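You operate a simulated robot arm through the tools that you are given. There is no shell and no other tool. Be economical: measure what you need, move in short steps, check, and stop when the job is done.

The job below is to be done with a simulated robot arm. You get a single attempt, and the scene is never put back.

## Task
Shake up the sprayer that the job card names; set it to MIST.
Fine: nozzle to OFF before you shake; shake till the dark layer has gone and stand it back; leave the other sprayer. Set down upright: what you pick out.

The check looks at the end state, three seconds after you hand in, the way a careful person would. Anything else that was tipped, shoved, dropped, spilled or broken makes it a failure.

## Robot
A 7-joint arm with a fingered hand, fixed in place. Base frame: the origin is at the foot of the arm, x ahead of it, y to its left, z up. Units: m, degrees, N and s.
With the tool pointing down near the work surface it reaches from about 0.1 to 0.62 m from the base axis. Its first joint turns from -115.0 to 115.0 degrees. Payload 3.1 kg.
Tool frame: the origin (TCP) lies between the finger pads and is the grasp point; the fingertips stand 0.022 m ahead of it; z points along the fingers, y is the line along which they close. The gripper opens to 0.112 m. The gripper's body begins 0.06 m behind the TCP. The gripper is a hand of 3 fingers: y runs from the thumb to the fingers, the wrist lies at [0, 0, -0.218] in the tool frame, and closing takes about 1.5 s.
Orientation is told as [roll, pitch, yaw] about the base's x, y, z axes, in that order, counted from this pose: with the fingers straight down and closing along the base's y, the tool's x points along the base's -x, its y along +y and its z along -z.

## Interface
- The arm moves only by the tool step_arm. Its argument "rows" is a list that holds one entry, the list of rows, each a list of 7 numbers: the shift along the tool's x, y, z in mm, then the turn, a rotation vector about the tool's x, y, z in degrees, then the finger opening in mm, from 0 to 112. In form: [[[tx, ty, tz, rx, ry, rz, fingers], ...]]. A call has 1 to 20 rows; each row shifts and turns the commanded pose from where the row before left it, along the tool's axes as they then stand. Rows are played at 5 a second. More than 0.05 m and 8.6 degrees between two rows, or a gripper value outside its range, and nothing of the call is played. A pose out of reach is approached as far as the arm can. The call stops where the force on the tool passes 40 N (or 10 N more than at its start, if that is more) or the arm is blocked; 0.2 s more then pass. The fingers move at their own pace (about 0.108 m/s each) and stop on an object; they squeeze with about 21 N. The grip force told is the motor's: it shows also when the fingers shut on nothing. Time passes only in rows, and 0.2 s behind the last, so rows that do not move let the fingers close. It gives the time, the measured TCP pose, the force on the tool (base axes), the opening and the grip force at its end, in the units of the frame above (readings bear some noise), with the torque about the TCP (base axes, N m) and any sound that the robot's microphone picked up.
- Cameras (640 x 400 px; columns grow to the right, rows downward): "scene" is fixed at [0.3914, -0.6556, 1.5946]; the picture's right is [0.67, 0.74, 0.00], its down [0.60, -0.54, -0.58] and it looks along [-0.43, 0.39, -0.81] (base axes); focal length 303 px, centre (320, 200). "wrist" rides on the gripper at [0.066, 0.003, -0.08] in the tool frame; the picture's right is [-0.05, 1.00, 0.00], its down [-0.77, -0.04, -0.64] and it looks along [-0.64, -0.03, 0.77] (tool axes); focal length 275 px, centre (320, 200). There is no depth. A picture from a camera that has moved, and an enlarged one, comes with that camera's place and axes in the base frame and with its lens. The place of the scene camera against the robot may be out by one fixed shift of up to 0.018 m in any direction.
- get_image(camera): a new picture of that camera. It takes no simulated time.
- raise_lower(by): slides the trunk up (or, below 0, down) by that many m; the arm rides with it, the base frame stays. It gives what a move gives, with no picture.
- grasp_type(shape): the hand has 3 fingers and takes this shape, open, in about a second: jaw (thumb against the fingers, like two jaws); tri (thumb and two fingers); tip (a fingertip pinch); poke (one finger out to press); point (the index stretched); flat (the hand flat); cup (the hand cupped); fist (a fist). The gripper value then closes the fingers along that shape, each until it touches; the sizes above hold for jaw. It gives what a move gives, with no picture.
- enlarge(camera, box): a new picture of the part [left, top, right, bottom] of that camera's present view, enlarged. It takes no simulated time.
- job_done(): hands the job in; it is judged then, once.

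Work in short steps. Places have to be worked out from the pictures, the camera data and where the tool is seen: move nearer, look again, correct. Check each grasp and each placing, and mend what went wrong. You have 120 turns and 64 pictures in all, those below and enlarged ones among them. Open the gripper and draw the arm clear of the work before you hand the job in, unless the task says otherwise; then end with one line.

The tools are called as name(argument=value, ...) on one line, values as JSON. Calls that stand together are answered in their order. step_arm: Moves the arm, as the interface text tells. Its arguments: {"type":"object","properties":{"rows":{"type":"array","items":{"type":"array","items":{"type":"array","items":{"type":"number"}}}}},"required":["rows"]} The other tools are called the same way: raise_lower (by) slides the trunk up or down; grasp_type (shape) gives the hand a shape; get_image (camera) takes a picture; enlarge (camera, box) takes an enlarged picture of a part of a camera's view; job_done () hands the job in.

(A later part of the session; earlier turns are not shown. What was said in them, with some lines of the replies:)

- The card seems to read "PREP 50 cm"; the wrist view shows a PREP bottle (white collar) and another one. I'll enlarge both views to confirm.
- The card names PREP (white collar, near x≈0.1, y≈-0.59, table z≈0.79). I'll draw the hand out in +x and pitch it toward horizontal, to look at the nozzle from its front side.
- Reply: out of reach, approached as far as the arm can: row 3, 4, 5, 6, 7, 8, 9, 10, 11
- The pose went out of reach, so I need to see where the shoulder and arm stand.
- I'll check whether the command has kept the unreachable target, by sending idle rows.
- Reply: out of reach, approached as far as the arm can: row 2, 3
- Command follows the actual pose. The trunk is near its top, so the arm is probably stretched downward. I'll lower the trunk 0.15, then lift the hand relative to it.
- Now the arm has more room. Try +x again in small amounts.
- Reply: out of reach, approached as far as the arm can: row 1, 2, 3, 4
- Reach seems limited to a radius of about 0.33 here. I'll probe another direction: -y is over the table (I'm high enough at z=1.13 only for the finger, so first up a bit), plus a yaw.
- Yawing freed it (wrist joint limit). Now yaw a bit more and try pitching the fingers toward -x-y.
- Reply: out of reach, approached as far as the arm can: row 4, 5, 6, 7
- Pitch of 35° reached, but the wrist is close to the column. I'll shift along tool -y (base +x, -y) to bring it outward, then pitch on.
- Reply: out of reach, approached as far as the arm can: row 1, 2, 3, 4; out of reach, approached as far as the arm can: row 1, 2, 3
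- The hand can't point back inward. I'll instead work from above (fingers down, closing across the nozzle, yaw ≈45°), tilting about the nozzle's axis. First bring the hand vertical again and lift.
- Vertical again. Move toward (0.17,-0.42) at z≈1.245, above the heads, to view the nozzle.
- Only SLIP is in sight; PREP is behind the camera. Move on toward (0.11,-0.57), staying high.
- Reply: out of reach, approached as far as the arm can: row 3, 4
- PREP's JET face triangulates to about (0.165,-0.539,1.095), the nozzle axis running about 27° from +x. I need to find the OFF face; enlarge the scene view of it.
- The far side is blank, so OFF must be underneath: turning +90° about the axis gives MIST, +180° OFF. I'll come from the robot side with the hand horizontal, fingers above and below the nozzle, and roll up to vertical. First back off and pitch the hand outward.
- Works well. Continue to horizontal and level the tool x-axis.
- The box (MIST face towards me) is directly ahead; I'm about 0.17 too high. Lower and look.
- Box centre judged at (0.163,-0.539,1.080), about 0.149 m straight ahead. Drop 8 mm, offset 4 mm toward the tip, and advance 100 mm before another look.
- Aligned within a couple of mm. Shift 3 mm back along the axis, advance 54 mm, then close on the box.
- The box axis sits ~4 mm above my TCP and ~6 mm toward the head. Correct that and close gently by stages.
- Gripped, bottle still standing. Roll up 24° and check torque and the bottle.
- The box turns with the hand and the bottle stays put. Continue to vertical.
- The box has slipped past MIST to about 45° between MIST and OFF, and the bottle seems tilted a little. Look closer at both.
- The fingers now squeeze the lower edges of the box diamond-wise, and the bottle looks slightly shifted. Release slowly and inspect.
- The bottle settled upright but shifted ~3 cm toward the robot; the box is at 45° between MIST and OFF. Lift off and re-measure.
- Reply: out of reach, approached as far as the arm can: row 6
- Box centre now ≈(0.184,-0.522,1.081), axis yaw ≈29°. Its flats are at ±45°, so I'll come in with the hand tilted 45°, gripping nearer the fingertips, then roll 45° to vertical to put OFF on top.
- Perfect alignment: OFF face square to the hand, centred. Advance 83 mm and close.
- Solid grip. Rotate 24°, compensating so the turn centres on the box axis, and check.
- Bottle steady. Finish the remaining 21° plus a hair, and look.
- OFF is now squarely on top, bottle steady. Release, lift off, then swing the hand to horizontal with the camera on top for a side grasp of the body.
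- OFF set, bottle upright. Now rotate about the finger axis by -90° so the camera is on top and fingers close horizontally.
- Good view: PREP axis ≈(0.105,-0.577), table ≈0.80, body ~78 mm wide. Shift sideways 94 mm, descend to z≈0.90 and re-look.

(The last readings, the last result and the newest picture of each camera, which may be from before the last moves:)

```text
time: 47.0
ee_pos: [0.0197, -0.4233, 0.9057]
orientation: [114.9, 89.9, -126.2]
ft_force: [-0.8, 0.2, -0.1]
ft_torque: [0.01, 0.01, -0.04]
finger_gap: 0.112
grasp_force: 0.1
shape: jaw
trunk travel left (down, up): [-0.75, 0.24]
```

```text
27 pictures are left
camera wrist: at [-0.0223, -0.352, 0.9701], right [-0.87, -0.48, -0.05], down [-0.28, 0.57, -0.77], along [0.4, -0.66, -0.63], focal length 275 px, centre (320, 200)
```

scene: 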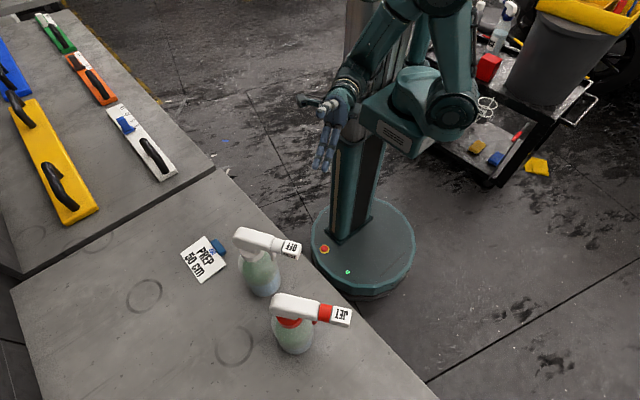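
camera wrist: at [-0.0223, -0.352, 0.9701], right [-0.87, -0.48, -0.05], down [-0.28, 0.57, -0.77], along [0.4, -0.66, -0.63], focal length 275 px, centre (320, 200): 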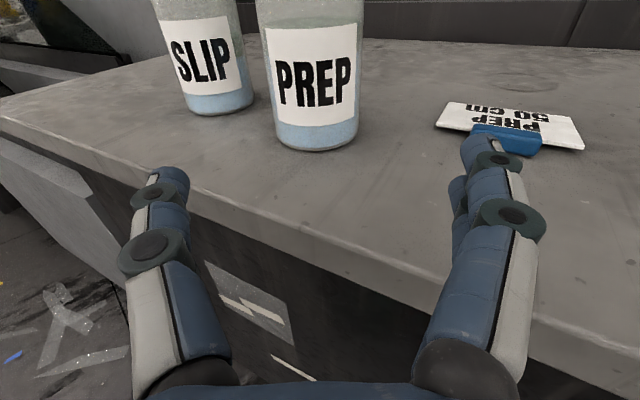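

With parallax the table is at z≈0.856 and PREP's axis at (0.098,-0.551). I'm 6 mm off laterally; raise 18 mm, correct and advance 100 mm.

step_arm(rows=[[[18, -6, 0, 0, 0, 0, 112], [0, 0, 25, 0, 0, 0, 112], [0, 0, 25, 0, 0, 0, 112], [0, 0, 25, 0, 0, 0, 112], [0, 0, 25, 0, 0, 0, 112], [0, 0, 0, 0, 0, 0, 112]]])

get_image(camera="wrist")

enlarge(camera="scene", box=[200, 210, 360, 310])

```text
time: 48.4
ee_pos: [0.0743, -0.5063, 0.9245]
orientation: [-178.0, 89.9, -59.0]
ft_force: [0.8, 0.8, 0.0]
ft_torque: [0.01, 0.0, 0.02]
finger_gap: 0.1119
grasp_force: 0.1
shape: jaw
trunk travel left (down, up): [-0.75, 0.24]
```

```text
26 pictures are left
camera wrist: at [0.0327, -0.4364, 0.989], right [-0.87, -0.48, -0.05], down [-0.28, 0.57, -0.77], along [0.4, -0.66, -0.63], focal length 275 px, centre (320, 200)
```

wrist: 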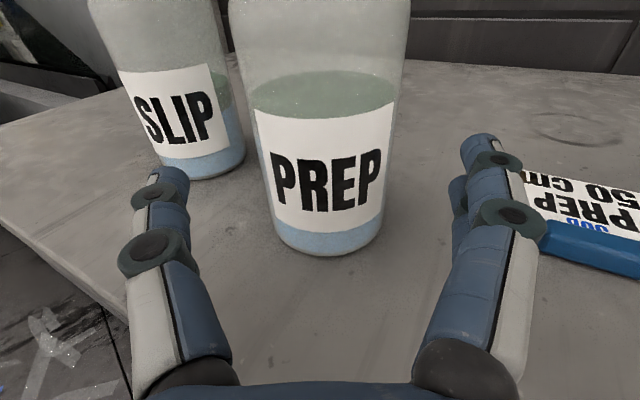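

```text
4.00 times, centred on (280, 260) of scene
camera zoom: at [0.3914, -0.6556, 1.5946], right [0.67, 0.74, 0.0], down [0.6, -0.54, -0.58], along [-0.43, 0.39, -0.81], focal length 1211 px, centre (480, -40)
```

zoom: 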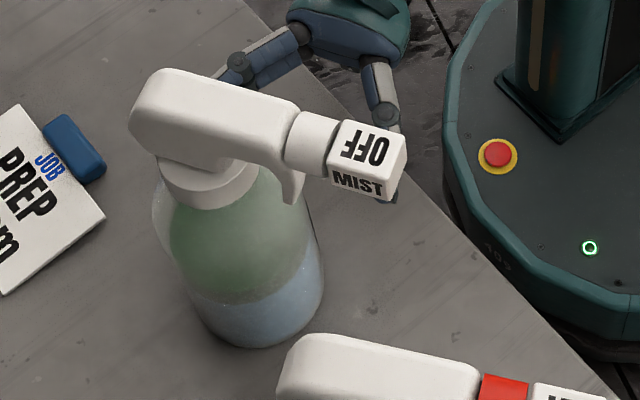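

Centred. Advance 48 mm and close on the body.

step_arm(rows=[[[0, 0, 16, 0, 0, 0, 112], [0, 0, 16, 0, 0, 0, 112], [0, 0, 16, 0, 0, 0, 112], [0, 0, 0, 0, 0, 0, 95], [0, 0, 0, 0, 0, 0, 80], [0, 0, 0, 0, 0, 0, 60], [0, 0, 0, 0, 0, 0, 50], [0, 0, 0, 0, 0, 0, 50], [0, 0, 0, 0, 0, 0, 50]]])

get_image(camera="wrist")

enlarge(camera="scene", box=[200, 210, 360, 310])

```text
time: 50.4
ee_pos: [0.0961, -0.5464, 0.9244]
orientation: [169.8, 90.0, -71.3]
ft_force: [-0.8, 1.1, -0.3]
ft_torque: [0.0, 0.0, 0.02]
finger_gap: 0.0722
grasp_force: 20.4
shape: jaw
trunk travel left (down, up): [-0.75, 0.24]
```

```text
24 pictures are left
camera wrist: at [0.0549, -0.4768, 0.9893], right [-0.87, -0.48, -0.05], down [-0.28, 0.57, -0.77], along [0.4, -0.66, -0.63], focal length 275 px, centre (320, 200)
```

wrist: 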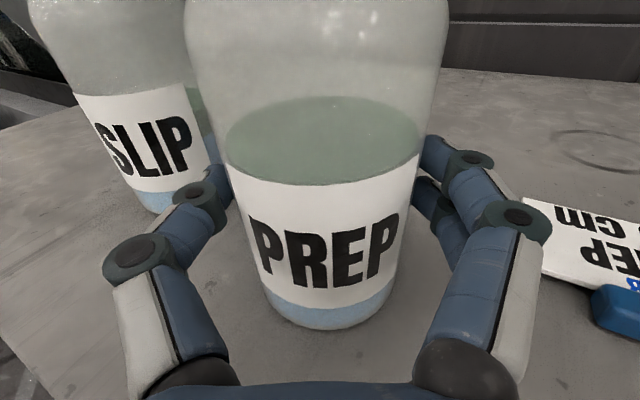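

```text
4.00 times, centred on (280, 260) of scene
camera zoom: at [0.3914, -0.6556, 1.5946], right [0.67, 0.74, 0.0], down [0.6, -0.54, -0.58], along [-0.43, 0.39, -0.81], focal length 1211 px, centre (480, -40)
```

zoom: 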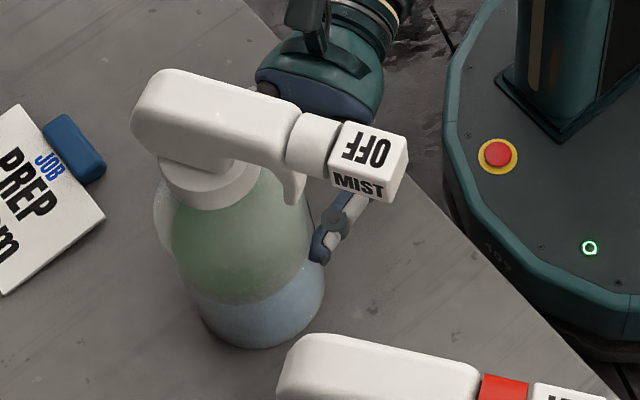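

Firm grip at 72 mm. Lift 100 mm and check for slip.

step_arm(rows=[[[15, 0, 0, 0, 0, 0, 50], [25, 0, 0, 0, 0, 0, 50], [30, 0, 0, 0, 0, 0, 50], [30, 0, 0, 0, 0, 0, 50], [0, 0, 0, 0, 0, 0, 50]]])

get_image(camera="wrist")

```text
time: 51.5
ee_pos: [0.0975, -0.5485, 1.0237]
orientation: [-53.3, 90.0, 65.7]
ft_force: [-0.6, 0.0, -5.0]
ft_torque: [0.08, 0.03, 0.01]
finger_gap: 0.0717
grasp_force: 21.4
shape: jaw
trunk travel left (down, up): [-0.75, 0.24]
```

```text
22 pictures are left
camera wrist: at [0.0563, -0.4786, 1.0895], right [-0.87, -0.48, -0.05], down [-0.28, 0.57, -0.77], along [0.4, -0.66, -0.64], focal length 275 px, centre (320, 200)
```

wrist: 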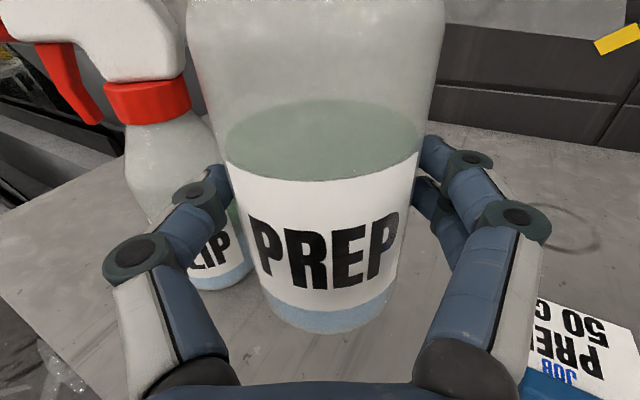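

Held well (5 N). Shake vertically ±40 mm, 20 strokes.

step_arm(rows=[[[40, 0, 0, 0, 0, 0, 50], [-40, 0, 0, 0, 0, 0, 50], [45, 0, 0, 0, 0, 0, 50], [-45, 0, 0, 0, 0, 0, 50], [45, 0, 0, 0, 0, 0, 50], [-45, 0, 0, 0, 0, 0, 50], [45, 0, 0, 0, 0, 0, 50], [-45, 0, 0, 0, 0, 0, 50], [45, 0, 0, 0, 0, 0, 50], [-45, 0, 0, 0, 0, 0, 50], [45, 0, 0, 0, 0, 0, 50], [-45, 0, 0, 0, 0, 0, 50], [45, 0, 0, 0, 0, 0, 50], [-45, 0, 0, 0, 0, 0, 50], [45, 0, 0, 0, 0, 0, 50], [-45, 0, 0, 0, 0, 0, 50], [45, 0, 0, 0, 0, 0, 50], [-45, 0, 0, 0, 0, 0, 50], [45, 0, 0, 0, 0, 0, 50], [-45, 0, 0, 0, 0, 0, 50]]])

get_image(camera="wrist")

enlarge(camera="scene", box=[200, 210, 360, 310])

```text
time: 55.8
ee_pos: [0.0975, -0.5476, 1.0218]
orientation: [-42.5, 89.9, 76.4]
ft_force: [-0.6, -0.2, -4.1]
ft_torque: [0.08, 0.04, 0.04]
finger_gap: 0.0719
grasp_force: 20.8
shape: jaw
trunk travel left (down, up): [-0.75, 0.24]
```

```text
21 pictures are left
camera wrist: at [0.0555, -0.4788, 1.0869], right [-0.87, -0.48, -0.05], down [-0.28, 0.58, -0.77], along [0.4, -0.66, -0.64], focal length 275 px, centre (320, 200)
```

wrist: 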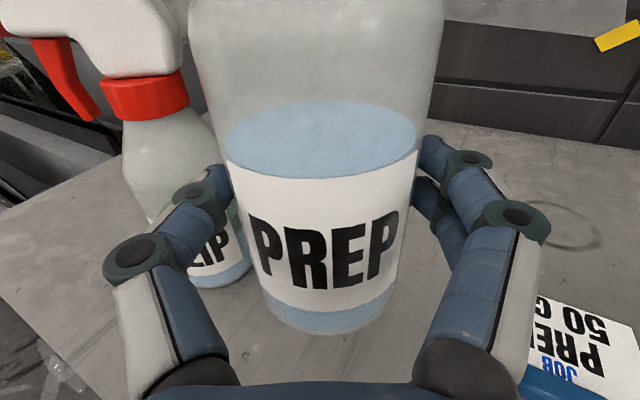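

```text
4.00 times, centred on (280, 260) of scene
camera zoom: at [0.3914, -0.6556, 1.5946], right [0.67, 0.74, 0.0], down [0.6, -0.54, -0.58], along [-0.43, 0.39, -0.81], focal length 1211 px, centre (480, -40)
```

zoom: 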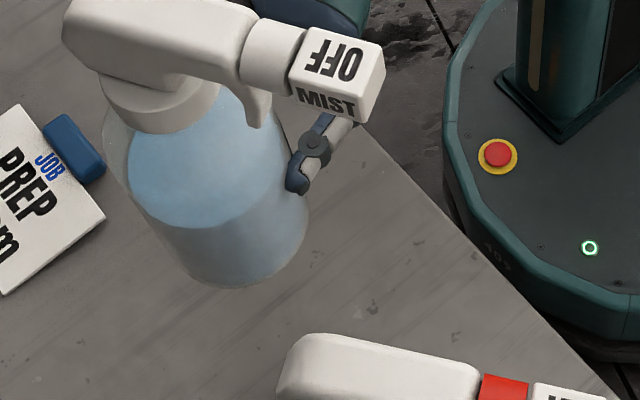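

The dark layer is gone, uniform blue. Now shift back 21 mm to the original spot and lower, slowly at the end.

step_arm(rows=[[[0, 11, 0, 0, 0, 0, 50], [0, 10, 0, 0, 0, 0, 50], [-30, 0, 0, 0, 0, 0, 50], [-30, 0, 0, 0, 0, 0, 50], [-20, 0, 0, 0, 0, 0, 50], [-8, 0, 0, 0, 0, 0, 50], [-4, 0, 0, 0, 0, 0, 50], [-3, 0, 0, 0, 0, 0, 50], [0, 0, 0, 0, 0, 0, 50]]])

```text
time: 57.8
ee_pos: [0.0773, -0.5574, 0.9305]
orientation: [43.9, 89.9, 163.0]
ft_force: [-0.3, 0.2, -4.6]
ft_torque: [0.06, 0.04, 0.0]
finger_gap: 0.0717
grasp_force: 20.8
shape: jaw
trunk travel left (down, up): [-0.75, 0.24]
```

Still 4.6 N hanging, 6 mm above the grasp height; lower in small steps.

step_arm(rows=[[[-3, 0, 0, 0, 0, 0, 50], [-1.5, 0, 0, 0, 0, 0, 50], [-1, 0, 0, 0, 0, 0, 50], [0, 0, 0, 0, 0, 0, 50]]])

```text
time: 58.8
ee_pos: [0.079, -0.558, 0.9246]
orientation: [159.2, 89.8, -81.8]
ft_force: [-0.6, 0.8, 0.7]
ft_torque: [-0.01, -0.01, 0.01]
finger_gap: 0.0717
grasp_force: 21.6
shape: jaw
trunk travel left (down, up): [-0.75, 0.24]
```

Weight is on the table. Open and draw straight back.

step_arm(rows=[[[0, 0, 0, 0, 0, 0, 76], [0, 0, 0, 0, 0, 0, 85], [0, 0, 0, 0, 0, 0, 100], [0, 0, 0, 0, 0, 0, 112], [0, 0, 0, 0, 0, 0, 112], [0, 0, -20, 0, 0, 0, 112], [0, 0, -30, 0, 0, 0, 112], [0, 0, -40, 0, 0, 0, 112], [0, 0, -40, 0, 0, 0, 112], [0, 0, -20, 0, 0, 0, 112]]])

get_image(camera="wrist")

get_image(camera="scene")

```text
time: 61.0
ee_pos: [0.0082, -0.4264, 0.9233]
orientation: [151.0, 90.1, -90.1]
ft_force: [-0.3, -0.7, -0.1]
ft_torque: [-0.03, 0.04, 0.0]
finger_gap: 0.1118
grasp_force: 0.0
shape: jaw
trunk travel left (down, up): [-0.75, 0.24]
```

```text
19 pictures are left
camera wrist: at [-0.0338, -0.3558, 0.9888], right [-0.87, -0.49, -0.05], down [-0.28, 0.57, -0.77], along [0.4, -0.66, -0.63], focal length 275 px, centre (320, 200)
```

wrist: 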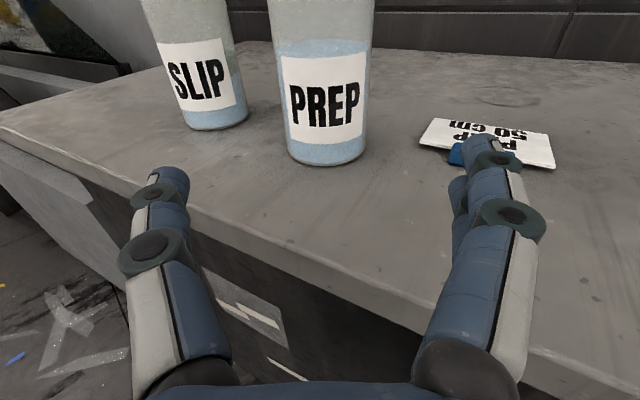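

```text
18 pictures are left
```

scene: 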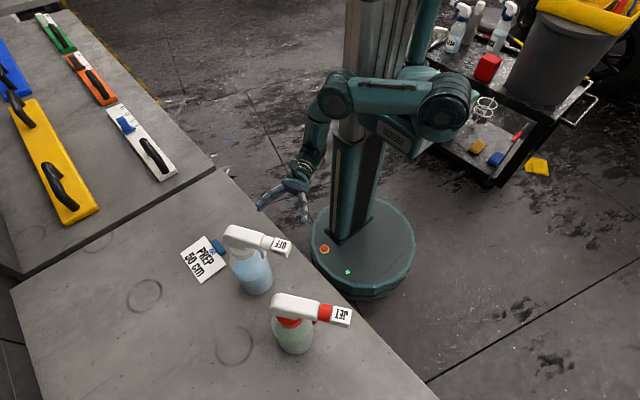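

PREP is back within millimetres of where it stood, upright and uniform. Now raise and reverse the orientation changes, to come over the nozzle from above.

step_arm(rows=[[[45, 0, 0, 0, 0, 0, 112], [45, 0, 0, 0, 0, 0, 112], [45, 0, 0, 0, 0, 0, 112], [45, 0, 0, 0, 0, 0, 112], [45, 0, 0, 0, 0, 0, 112], [25, 0, 0, 0, 0, 0, 90], [0, 0, 0, 0, 0, 8.4, 80], [0, 0, 0, 0, 0, 8.4, 70], [0, 0, 0, 0, 0, 8.4, 70], [0, 0, 0, 0, 0, 8.4, 70], [0, 0, 0, 0, 0, 8.4, 70], [0, 0, 0, 0, 0, 8.4, 70], [0, 0, 0, 0, 0, 8.4, 70], [0, 0, 0, 0, 0, 8.4, 70], [0, 0, 0, 0, 0, 8.4, 70], [0, 0, 0, 0, 0, 8.4, 70], [0, 0, 0, 0, 0, 6, 70]]])

step_arm(rows=[[[0, 0, 0, -8.4, 0, 0, 70], [0, 0, 0, -8.4, 0, 0, 70], [0, 0, 0, -8.4, 0, 0, 70], [0, 0, 0, -8.4, 0, 0, 70], [0, 0, 0, -8.4, 0, 0, 70], [0, 0, 0, -8.4, 0, 0, 70], [0, 0, 0, -8.4, 0, 0, 70], [0, 0, 0, -8.4, 0, 0, 70], [0, 0, 0, -8.4, 0, 0, 70], [0, 0, 0, -8.4, 0, 0, 70], [0, 0, 0, -6, 0, 0, 70]]])

```text
time: 64.5
ee_pos: [0.005, -0.4239, 1.1745]
orientation: [-90.1, 0.0, 29.2]
ft_force: [0.2, -0.2, -0.3]
ft_torque: [0.01, 0.01, 0.03]
finger_gap: 0.0706
grasp_force: 0.1
shape: jaw
trunk travel left (down, up): [-0.75, 0.24]
```

```text
time: 67.0
ee_pos: [0.0061, -0.4263, 1.1743]
orientation: [0.2, 0.0, 29.0]
ft_force: [-0.4, -0.3, -1.0]
ft_torque: [-0.01, -0.02, 0.03]
finger_gap: 0.0703
grasp_force: 0.0
shape: jaw
trunk travel left (down, up): [-0.75, 0.24]
```

Vertical at yaw 29°. Move above the box at (0.167,-0.534) and look.

step_arm(rows=[[[-17.7, -34.5, 0, 0, 0, 0, 66], [-17.7, -34.5, 0, 0, 0, 0, 66], [-17.7, -34.5, 0, 0, 0, 0, 66], [-17.7, -34.5, 0, 0, 0, 0, 66], [-17.7, -34.5, 0, 0, 0, 0, 66], [0, 0, 0, 0, 0, 0, 66]]])

get_image(camera="wrist")

```text
time: 68.3
ee_pos: [0.1672, -0.5317, 1.1752]
orientation: [0.0, 0.0, 28.9]
ft_force: [-0.5, 0.2, -0.4]
ft_torque: [0.01, 0.0, 0.01]
finger_gap: 0.0663
grasp_force: 0.1
shape: jaw
trunk travel left (down, up): [-0.75, 0.24]
```

```text
17 pictures are left
camera wrist: at [0.1084, -0.5598, 1.2537], right [-0.44, 0.9, 0.0], down [0.69, 0.34, 0.64], along [0.57, 0.28, -0.77], focal length 275 px, centre (320, 200)
```

wrist: 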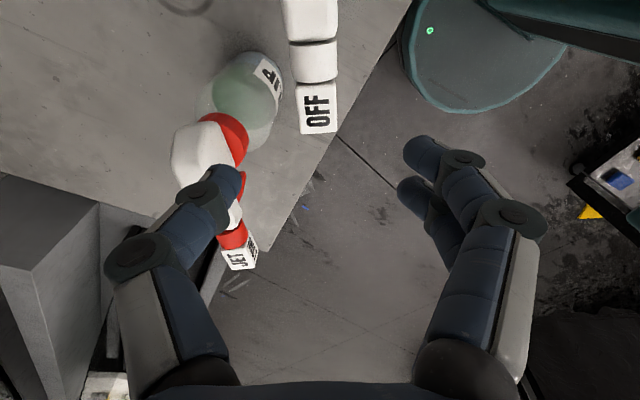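

Aligned to ~2 mm. Descend 87 mm onto the box and grip.

step_arm(rows=[[[2, -2, 20, 0, 0, 0, 62], [0, 0, 25, 0, 0, 0, 62], [0, 0, 25, 0, 0, 0, 62], [0, 0, 17, 0, 0, 0, 62], [0, 0, 0, 0, 0, 0, 62], [0, 0, 0, 0, 0, 0, 40], [0, 0, 0, 0, 0, 0, 28], [0, 0, 0, 0, 0, 0, 12], [0, 0, 0, 0, 0, 0, 12], [0, 0, 0, 0, 0, 0, 12]]])

get_image(camera="wrist")

enlarge(camera="scene", box=[200, 210, 360, 310])

```text
time: 70.5
ee_pos: [0.1675, -0.5351, 1.0858]
orientation: [0.0, 0.0, 29.0]
ft_force: [-0.1, 0.3, 0.8]
ft_torque: [0.04, -0.01, 0.01]
finger_gap: 0.0183
grasp_force: 20.1
shape: jaw
trunk travel left (down, up): [-0.75, 0.24]
```

```text
16 pictures are left
camera wrist: at [0.1085, -0.5647, 1.1657], right [-0.44, 0.9, 0.0], down [0.69, 0.34, 0.64], along [0.57, 0.28, -0.77], focal length 275 px, centre (320, 200)
```

wrist: 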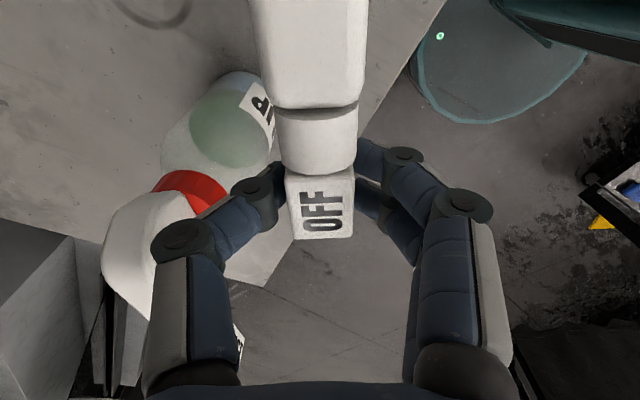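

```text
4.00 times, centred on (280, 260) of scene
camera zoom: at [0.3914, -0.6556, 1.5946], right [0.67, 0.74, 0.0], down [0.6, -0.54, -0.58], along [-0.43, 0.39, -0.81], focal length 1211 px, centre (480, -40)
```

zoom: 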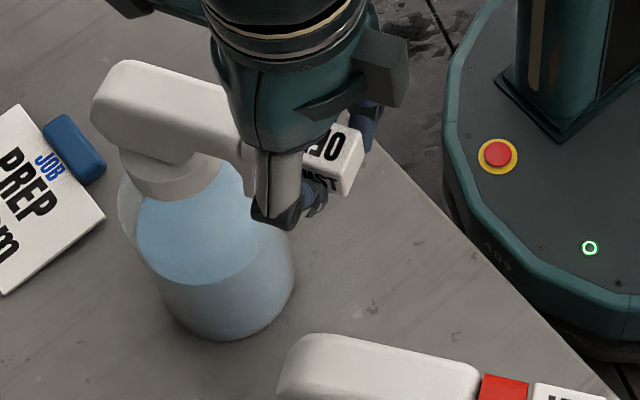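

Good grip. Turn back toward MIST: 42° first, then check.

step_arm(rows=[[[0, 0.4, 0, 6, 0, 0, 12], [0, 0.4, 0, 6, 0, 0, 12], [0, 0.4, 0, 6, 0, 0, 12], [0, 0.4, 0, 6, 0, 0, 12], [0, 0.4, 0, 6, 0, 0, 12], [0, 0.4, 0, 6, 0, 0, 12], [0, 0.4, 0, 6, 0, 0, 12]]])

get_image(camera="wrist")

enlarge(camera="scene", box=[200, 210, 360, 310])

```text
time: 72.2
ee_pos: [0.1643, -0.5338, 1.0864]
orientation: [-42.2, 0.1, 28.9]
ft_force: [0.4, 0.3, -0.5]
ft_torque: [-0.01, -0.01, 0.0]
finger_gap: 0.0189
grasp_force: 21.0
shape: jaw
trunk travel left (down, up): [-0.75, 0.24]
```

```text
14 pictures are left
camera wrist: at [0.0802, -0.5159, 1.1427], right [-0.32, 0.67, -0.67], down [0.48, 0.72, 0.5], along [0.82, -0.16, -0.55], focal length 275 px, centre (320, 200)
```

wrist: 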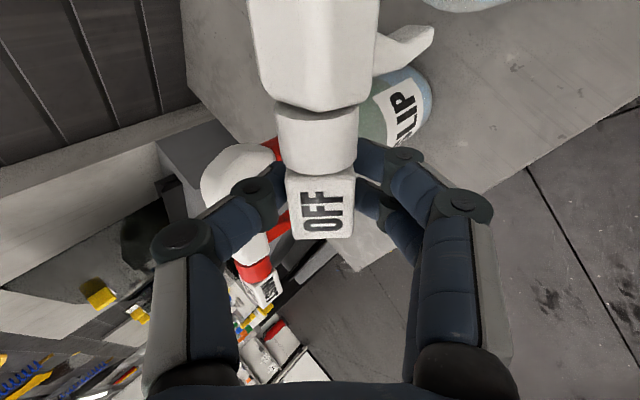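

```text
4.00 times, centred on (280, 260) of scene
camera zoom: at [0.3914, -0.6556, 1.5946], right [0.67, 0.74, 0.0], down [0.6, -0.54, -0.58], along [-0.43, 0.39, -0.81], focal length 1211 px, centre (480, -40)
```

zoom: 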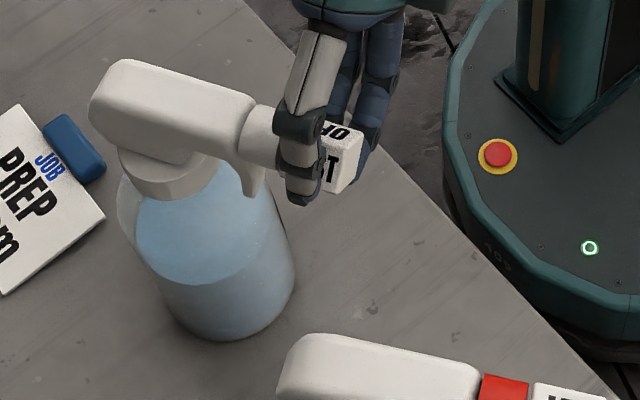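

Box follows the hand and the bottle is still. Continue the remaining 48°, in two parts' worth of small steps.

step_arm(rows=[[[0, 0.4, 0, 6, 0, 0, 12], [0, 0.4, 0, 6, 0, 0, 12], [0, 0.4, 0, 6, 0, 0, 12], [0, 0.4, 0, 6, 0, 0, 12], [0, 0.4, 0, 6, 0, 0, 12], [0, 0.4, 0, 6, 0, 0, 12], [0, 0.4, 0, 6, 0, 0, 12], [0, 0.4, 0, 5.8, 0, 0, 12], [0, 0, 0, 0, 0, 0, 12]]])

get_image(camera="wrist")

enlarge(camera="scene", box=[200, 210, 360, 310])

```text
time: 74.2
ee_pos: [0.1648, -0.5335, 1.0822]
orientation: [-89.9, 0.1, 28.9]
ft_force: [0.3, -0.7, 0.0]
ft_torque: [0.05, -0.03, -0.06]
finger_gap: 0.0184
grasp_force: 21.1
shape: jaw
trunk travel left (down, up): [-0.75, 0.24]
```

```text
12 pictures are left
camera wrist: at [0.0674, -0.4942, 1.079], right [0.04, 0.02, -1.0], down [0.37, 0.93, 0.04], along [0.93, -0.37, 0.03], focal length 275 px, centre (320, 200)
```

wrist: 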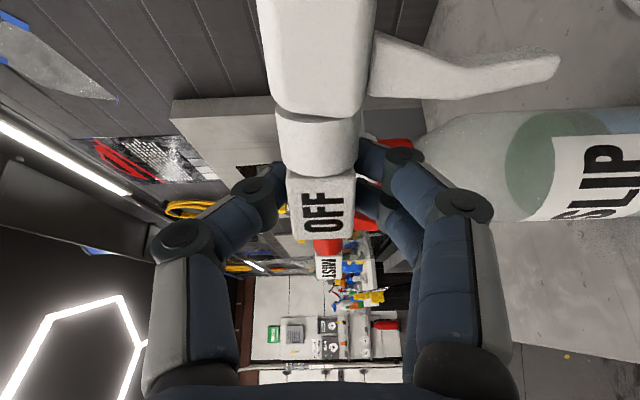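

```text
4.00 times, centred on (280, 260) of scene
camera zoom: at [0.3914, -0.6556, 1.5946], right [0.67, 0.74, 0.0], down [0.6, -0.54, -0.58], along [-0.43, 0.39, -0.81], focal length 1211 px, centre (480, -40)
```

zoom: 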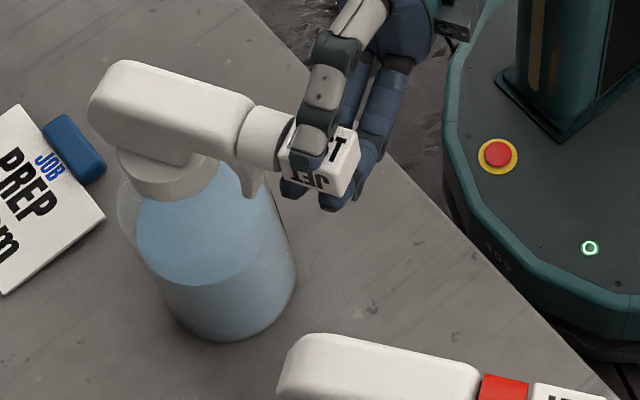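

MIST is on top, OFF faces the hand. Open and back straight out.

step_arm(rows=[[[0, 0, 0, 0, 0, 0, 24], [0, 0, 0, 0, 0, 0, 40], [0, 0, 0, 0, 0, 0, 60], [0, 0, 0, 0, 0, 0, 66], [0, 0, 0, 0, 0, 0, 66], [0, 0, -20, 0, 0, 0, 66], [0, 0, -30, 0, 0, 0, 66], [0, 0, -40, 0, 0, 0, 66], [0, 0, -40, 0, 0, 0, 66], [0, 0, -20, 0, 0, 0, 66]]])

get_image(camera="wrist")

enlarge(camera="scene", box=[180, 210, 380, 370])

```text
time: 76.3
ee_pos: [0.0912, -0.4016, 1.0844]
orientation: [-89.9, 0.0, 29.2]
ft_force: [0.4, 0.5, -0.3]
ft_torque: [-0.02, -0.02, 0.01]
finger_gap: 0.0656
grasp_force: 0.0
shape: jaw
trunk travel left (down, up): [-0.75, 0.24]
```

```text
10 pictures are left
camera wrist: at [-0.0058, -0.3615, 1.0803], right [0.04, 0.02, -1.0], down [0.37, 0.93, 0.04], along [0.93, -0.37, 0.03], focal length 275 px, centre (320, 200)
```

wrist: 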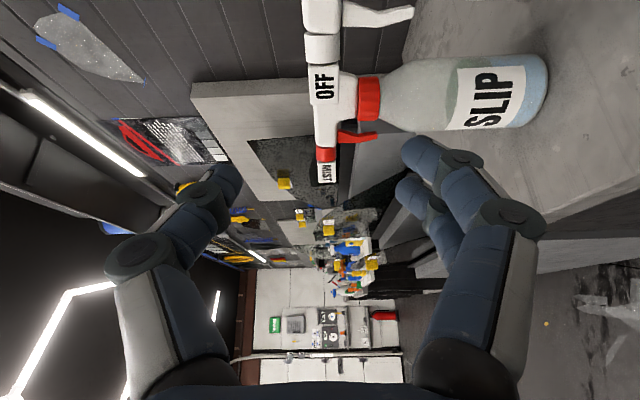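

```text
2.50 times, centred on (280, 290) of scene
camera zoom: at [0.3914, -0.6556, 1.5946], right [0.67, 0.74, 0.0], down [0.6, -0.54, -0.58], along [-0.43, 0.39, -0.81], focal length 757 px, centre (420, -25)
```

zoom: 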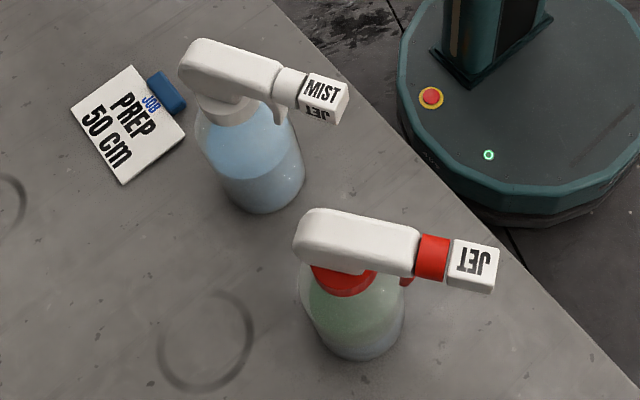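

MIST up, bottle upright and mixed, SLIP untouched. A last close check that MIST is squarely set.

enlarge(camera="scene", box=[220, 220, 300, 270])

enlarge(camera="wrist", box=[270, 0, 430, 120])

```text
8.00 times, centred on (260, 245) of scene
camera zoom: at [0.3914, -0.6556, 1.5946], right [0.67, 0.74, 0.0], down [0.6, -0.54, -0.58], along [-0.43, 0.39, -0.81], focal length 2422 px, centre (800, -160)
```

zoom: 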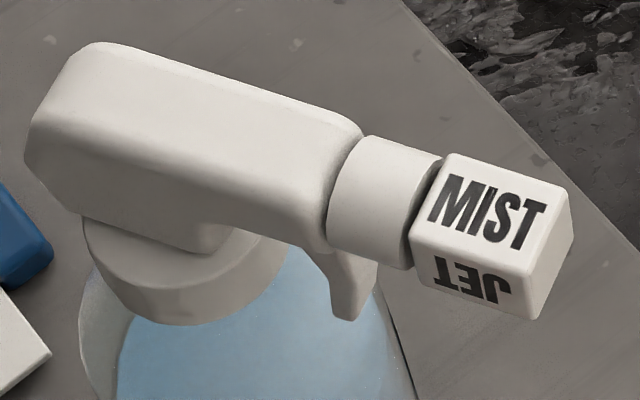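

```text
3.33 times, centred on (350, 60) of wrist
camera zoom: at [-0.0058, -0.3615, 1.0803], right [0.04, 0.02, -1.0], down [0.37, 0.93, 0.04], along [0.93, -0.37, 0.03], focal length 918 px, centre (220, 667)
```

zoom: 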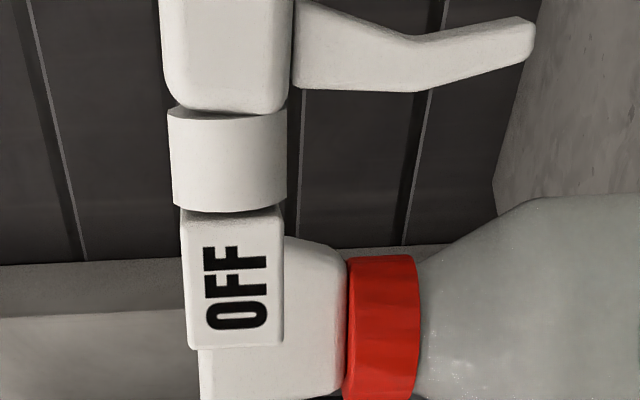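

Squarely set. Draw the arm clear with the gripper open, then hand in.

step_arm(rows=[[[0, -30, -20, 0, 0, 0, 112], [0, -40, 0, 0, 0, 0, 112], [0, -40, 0, 0, 0, 0, 112], [0, 0, 0, 0, 0, 0, 112]]])

job_done()

```text
time: 77.3
ee_pos: [0.082, -0.3849, 1.1964]
orientation: [-89.8, 0.0, 29.0]
ft_force: [-0.5, 1.0, 0.0]
ft_torque: [0.01, 0.0, 0.01]
finger_gap: 0.1121
grasp_force: 0.1
shape: jaw
trunk travel left (down, up): [-0.75, 0.24]
```

```text
The job is handed in.
```

The PREP sprayer was set to OFF, shaken until the dark layer was gone, stood back upright in its place and set to MIST; the SLIP sprayer was not touched. While I turned the nozzle the first time, PREP slid about 2–3 cm, so I moved it back; it now stands within about a centimetre of where it was, its nozzle turned a few degrees.
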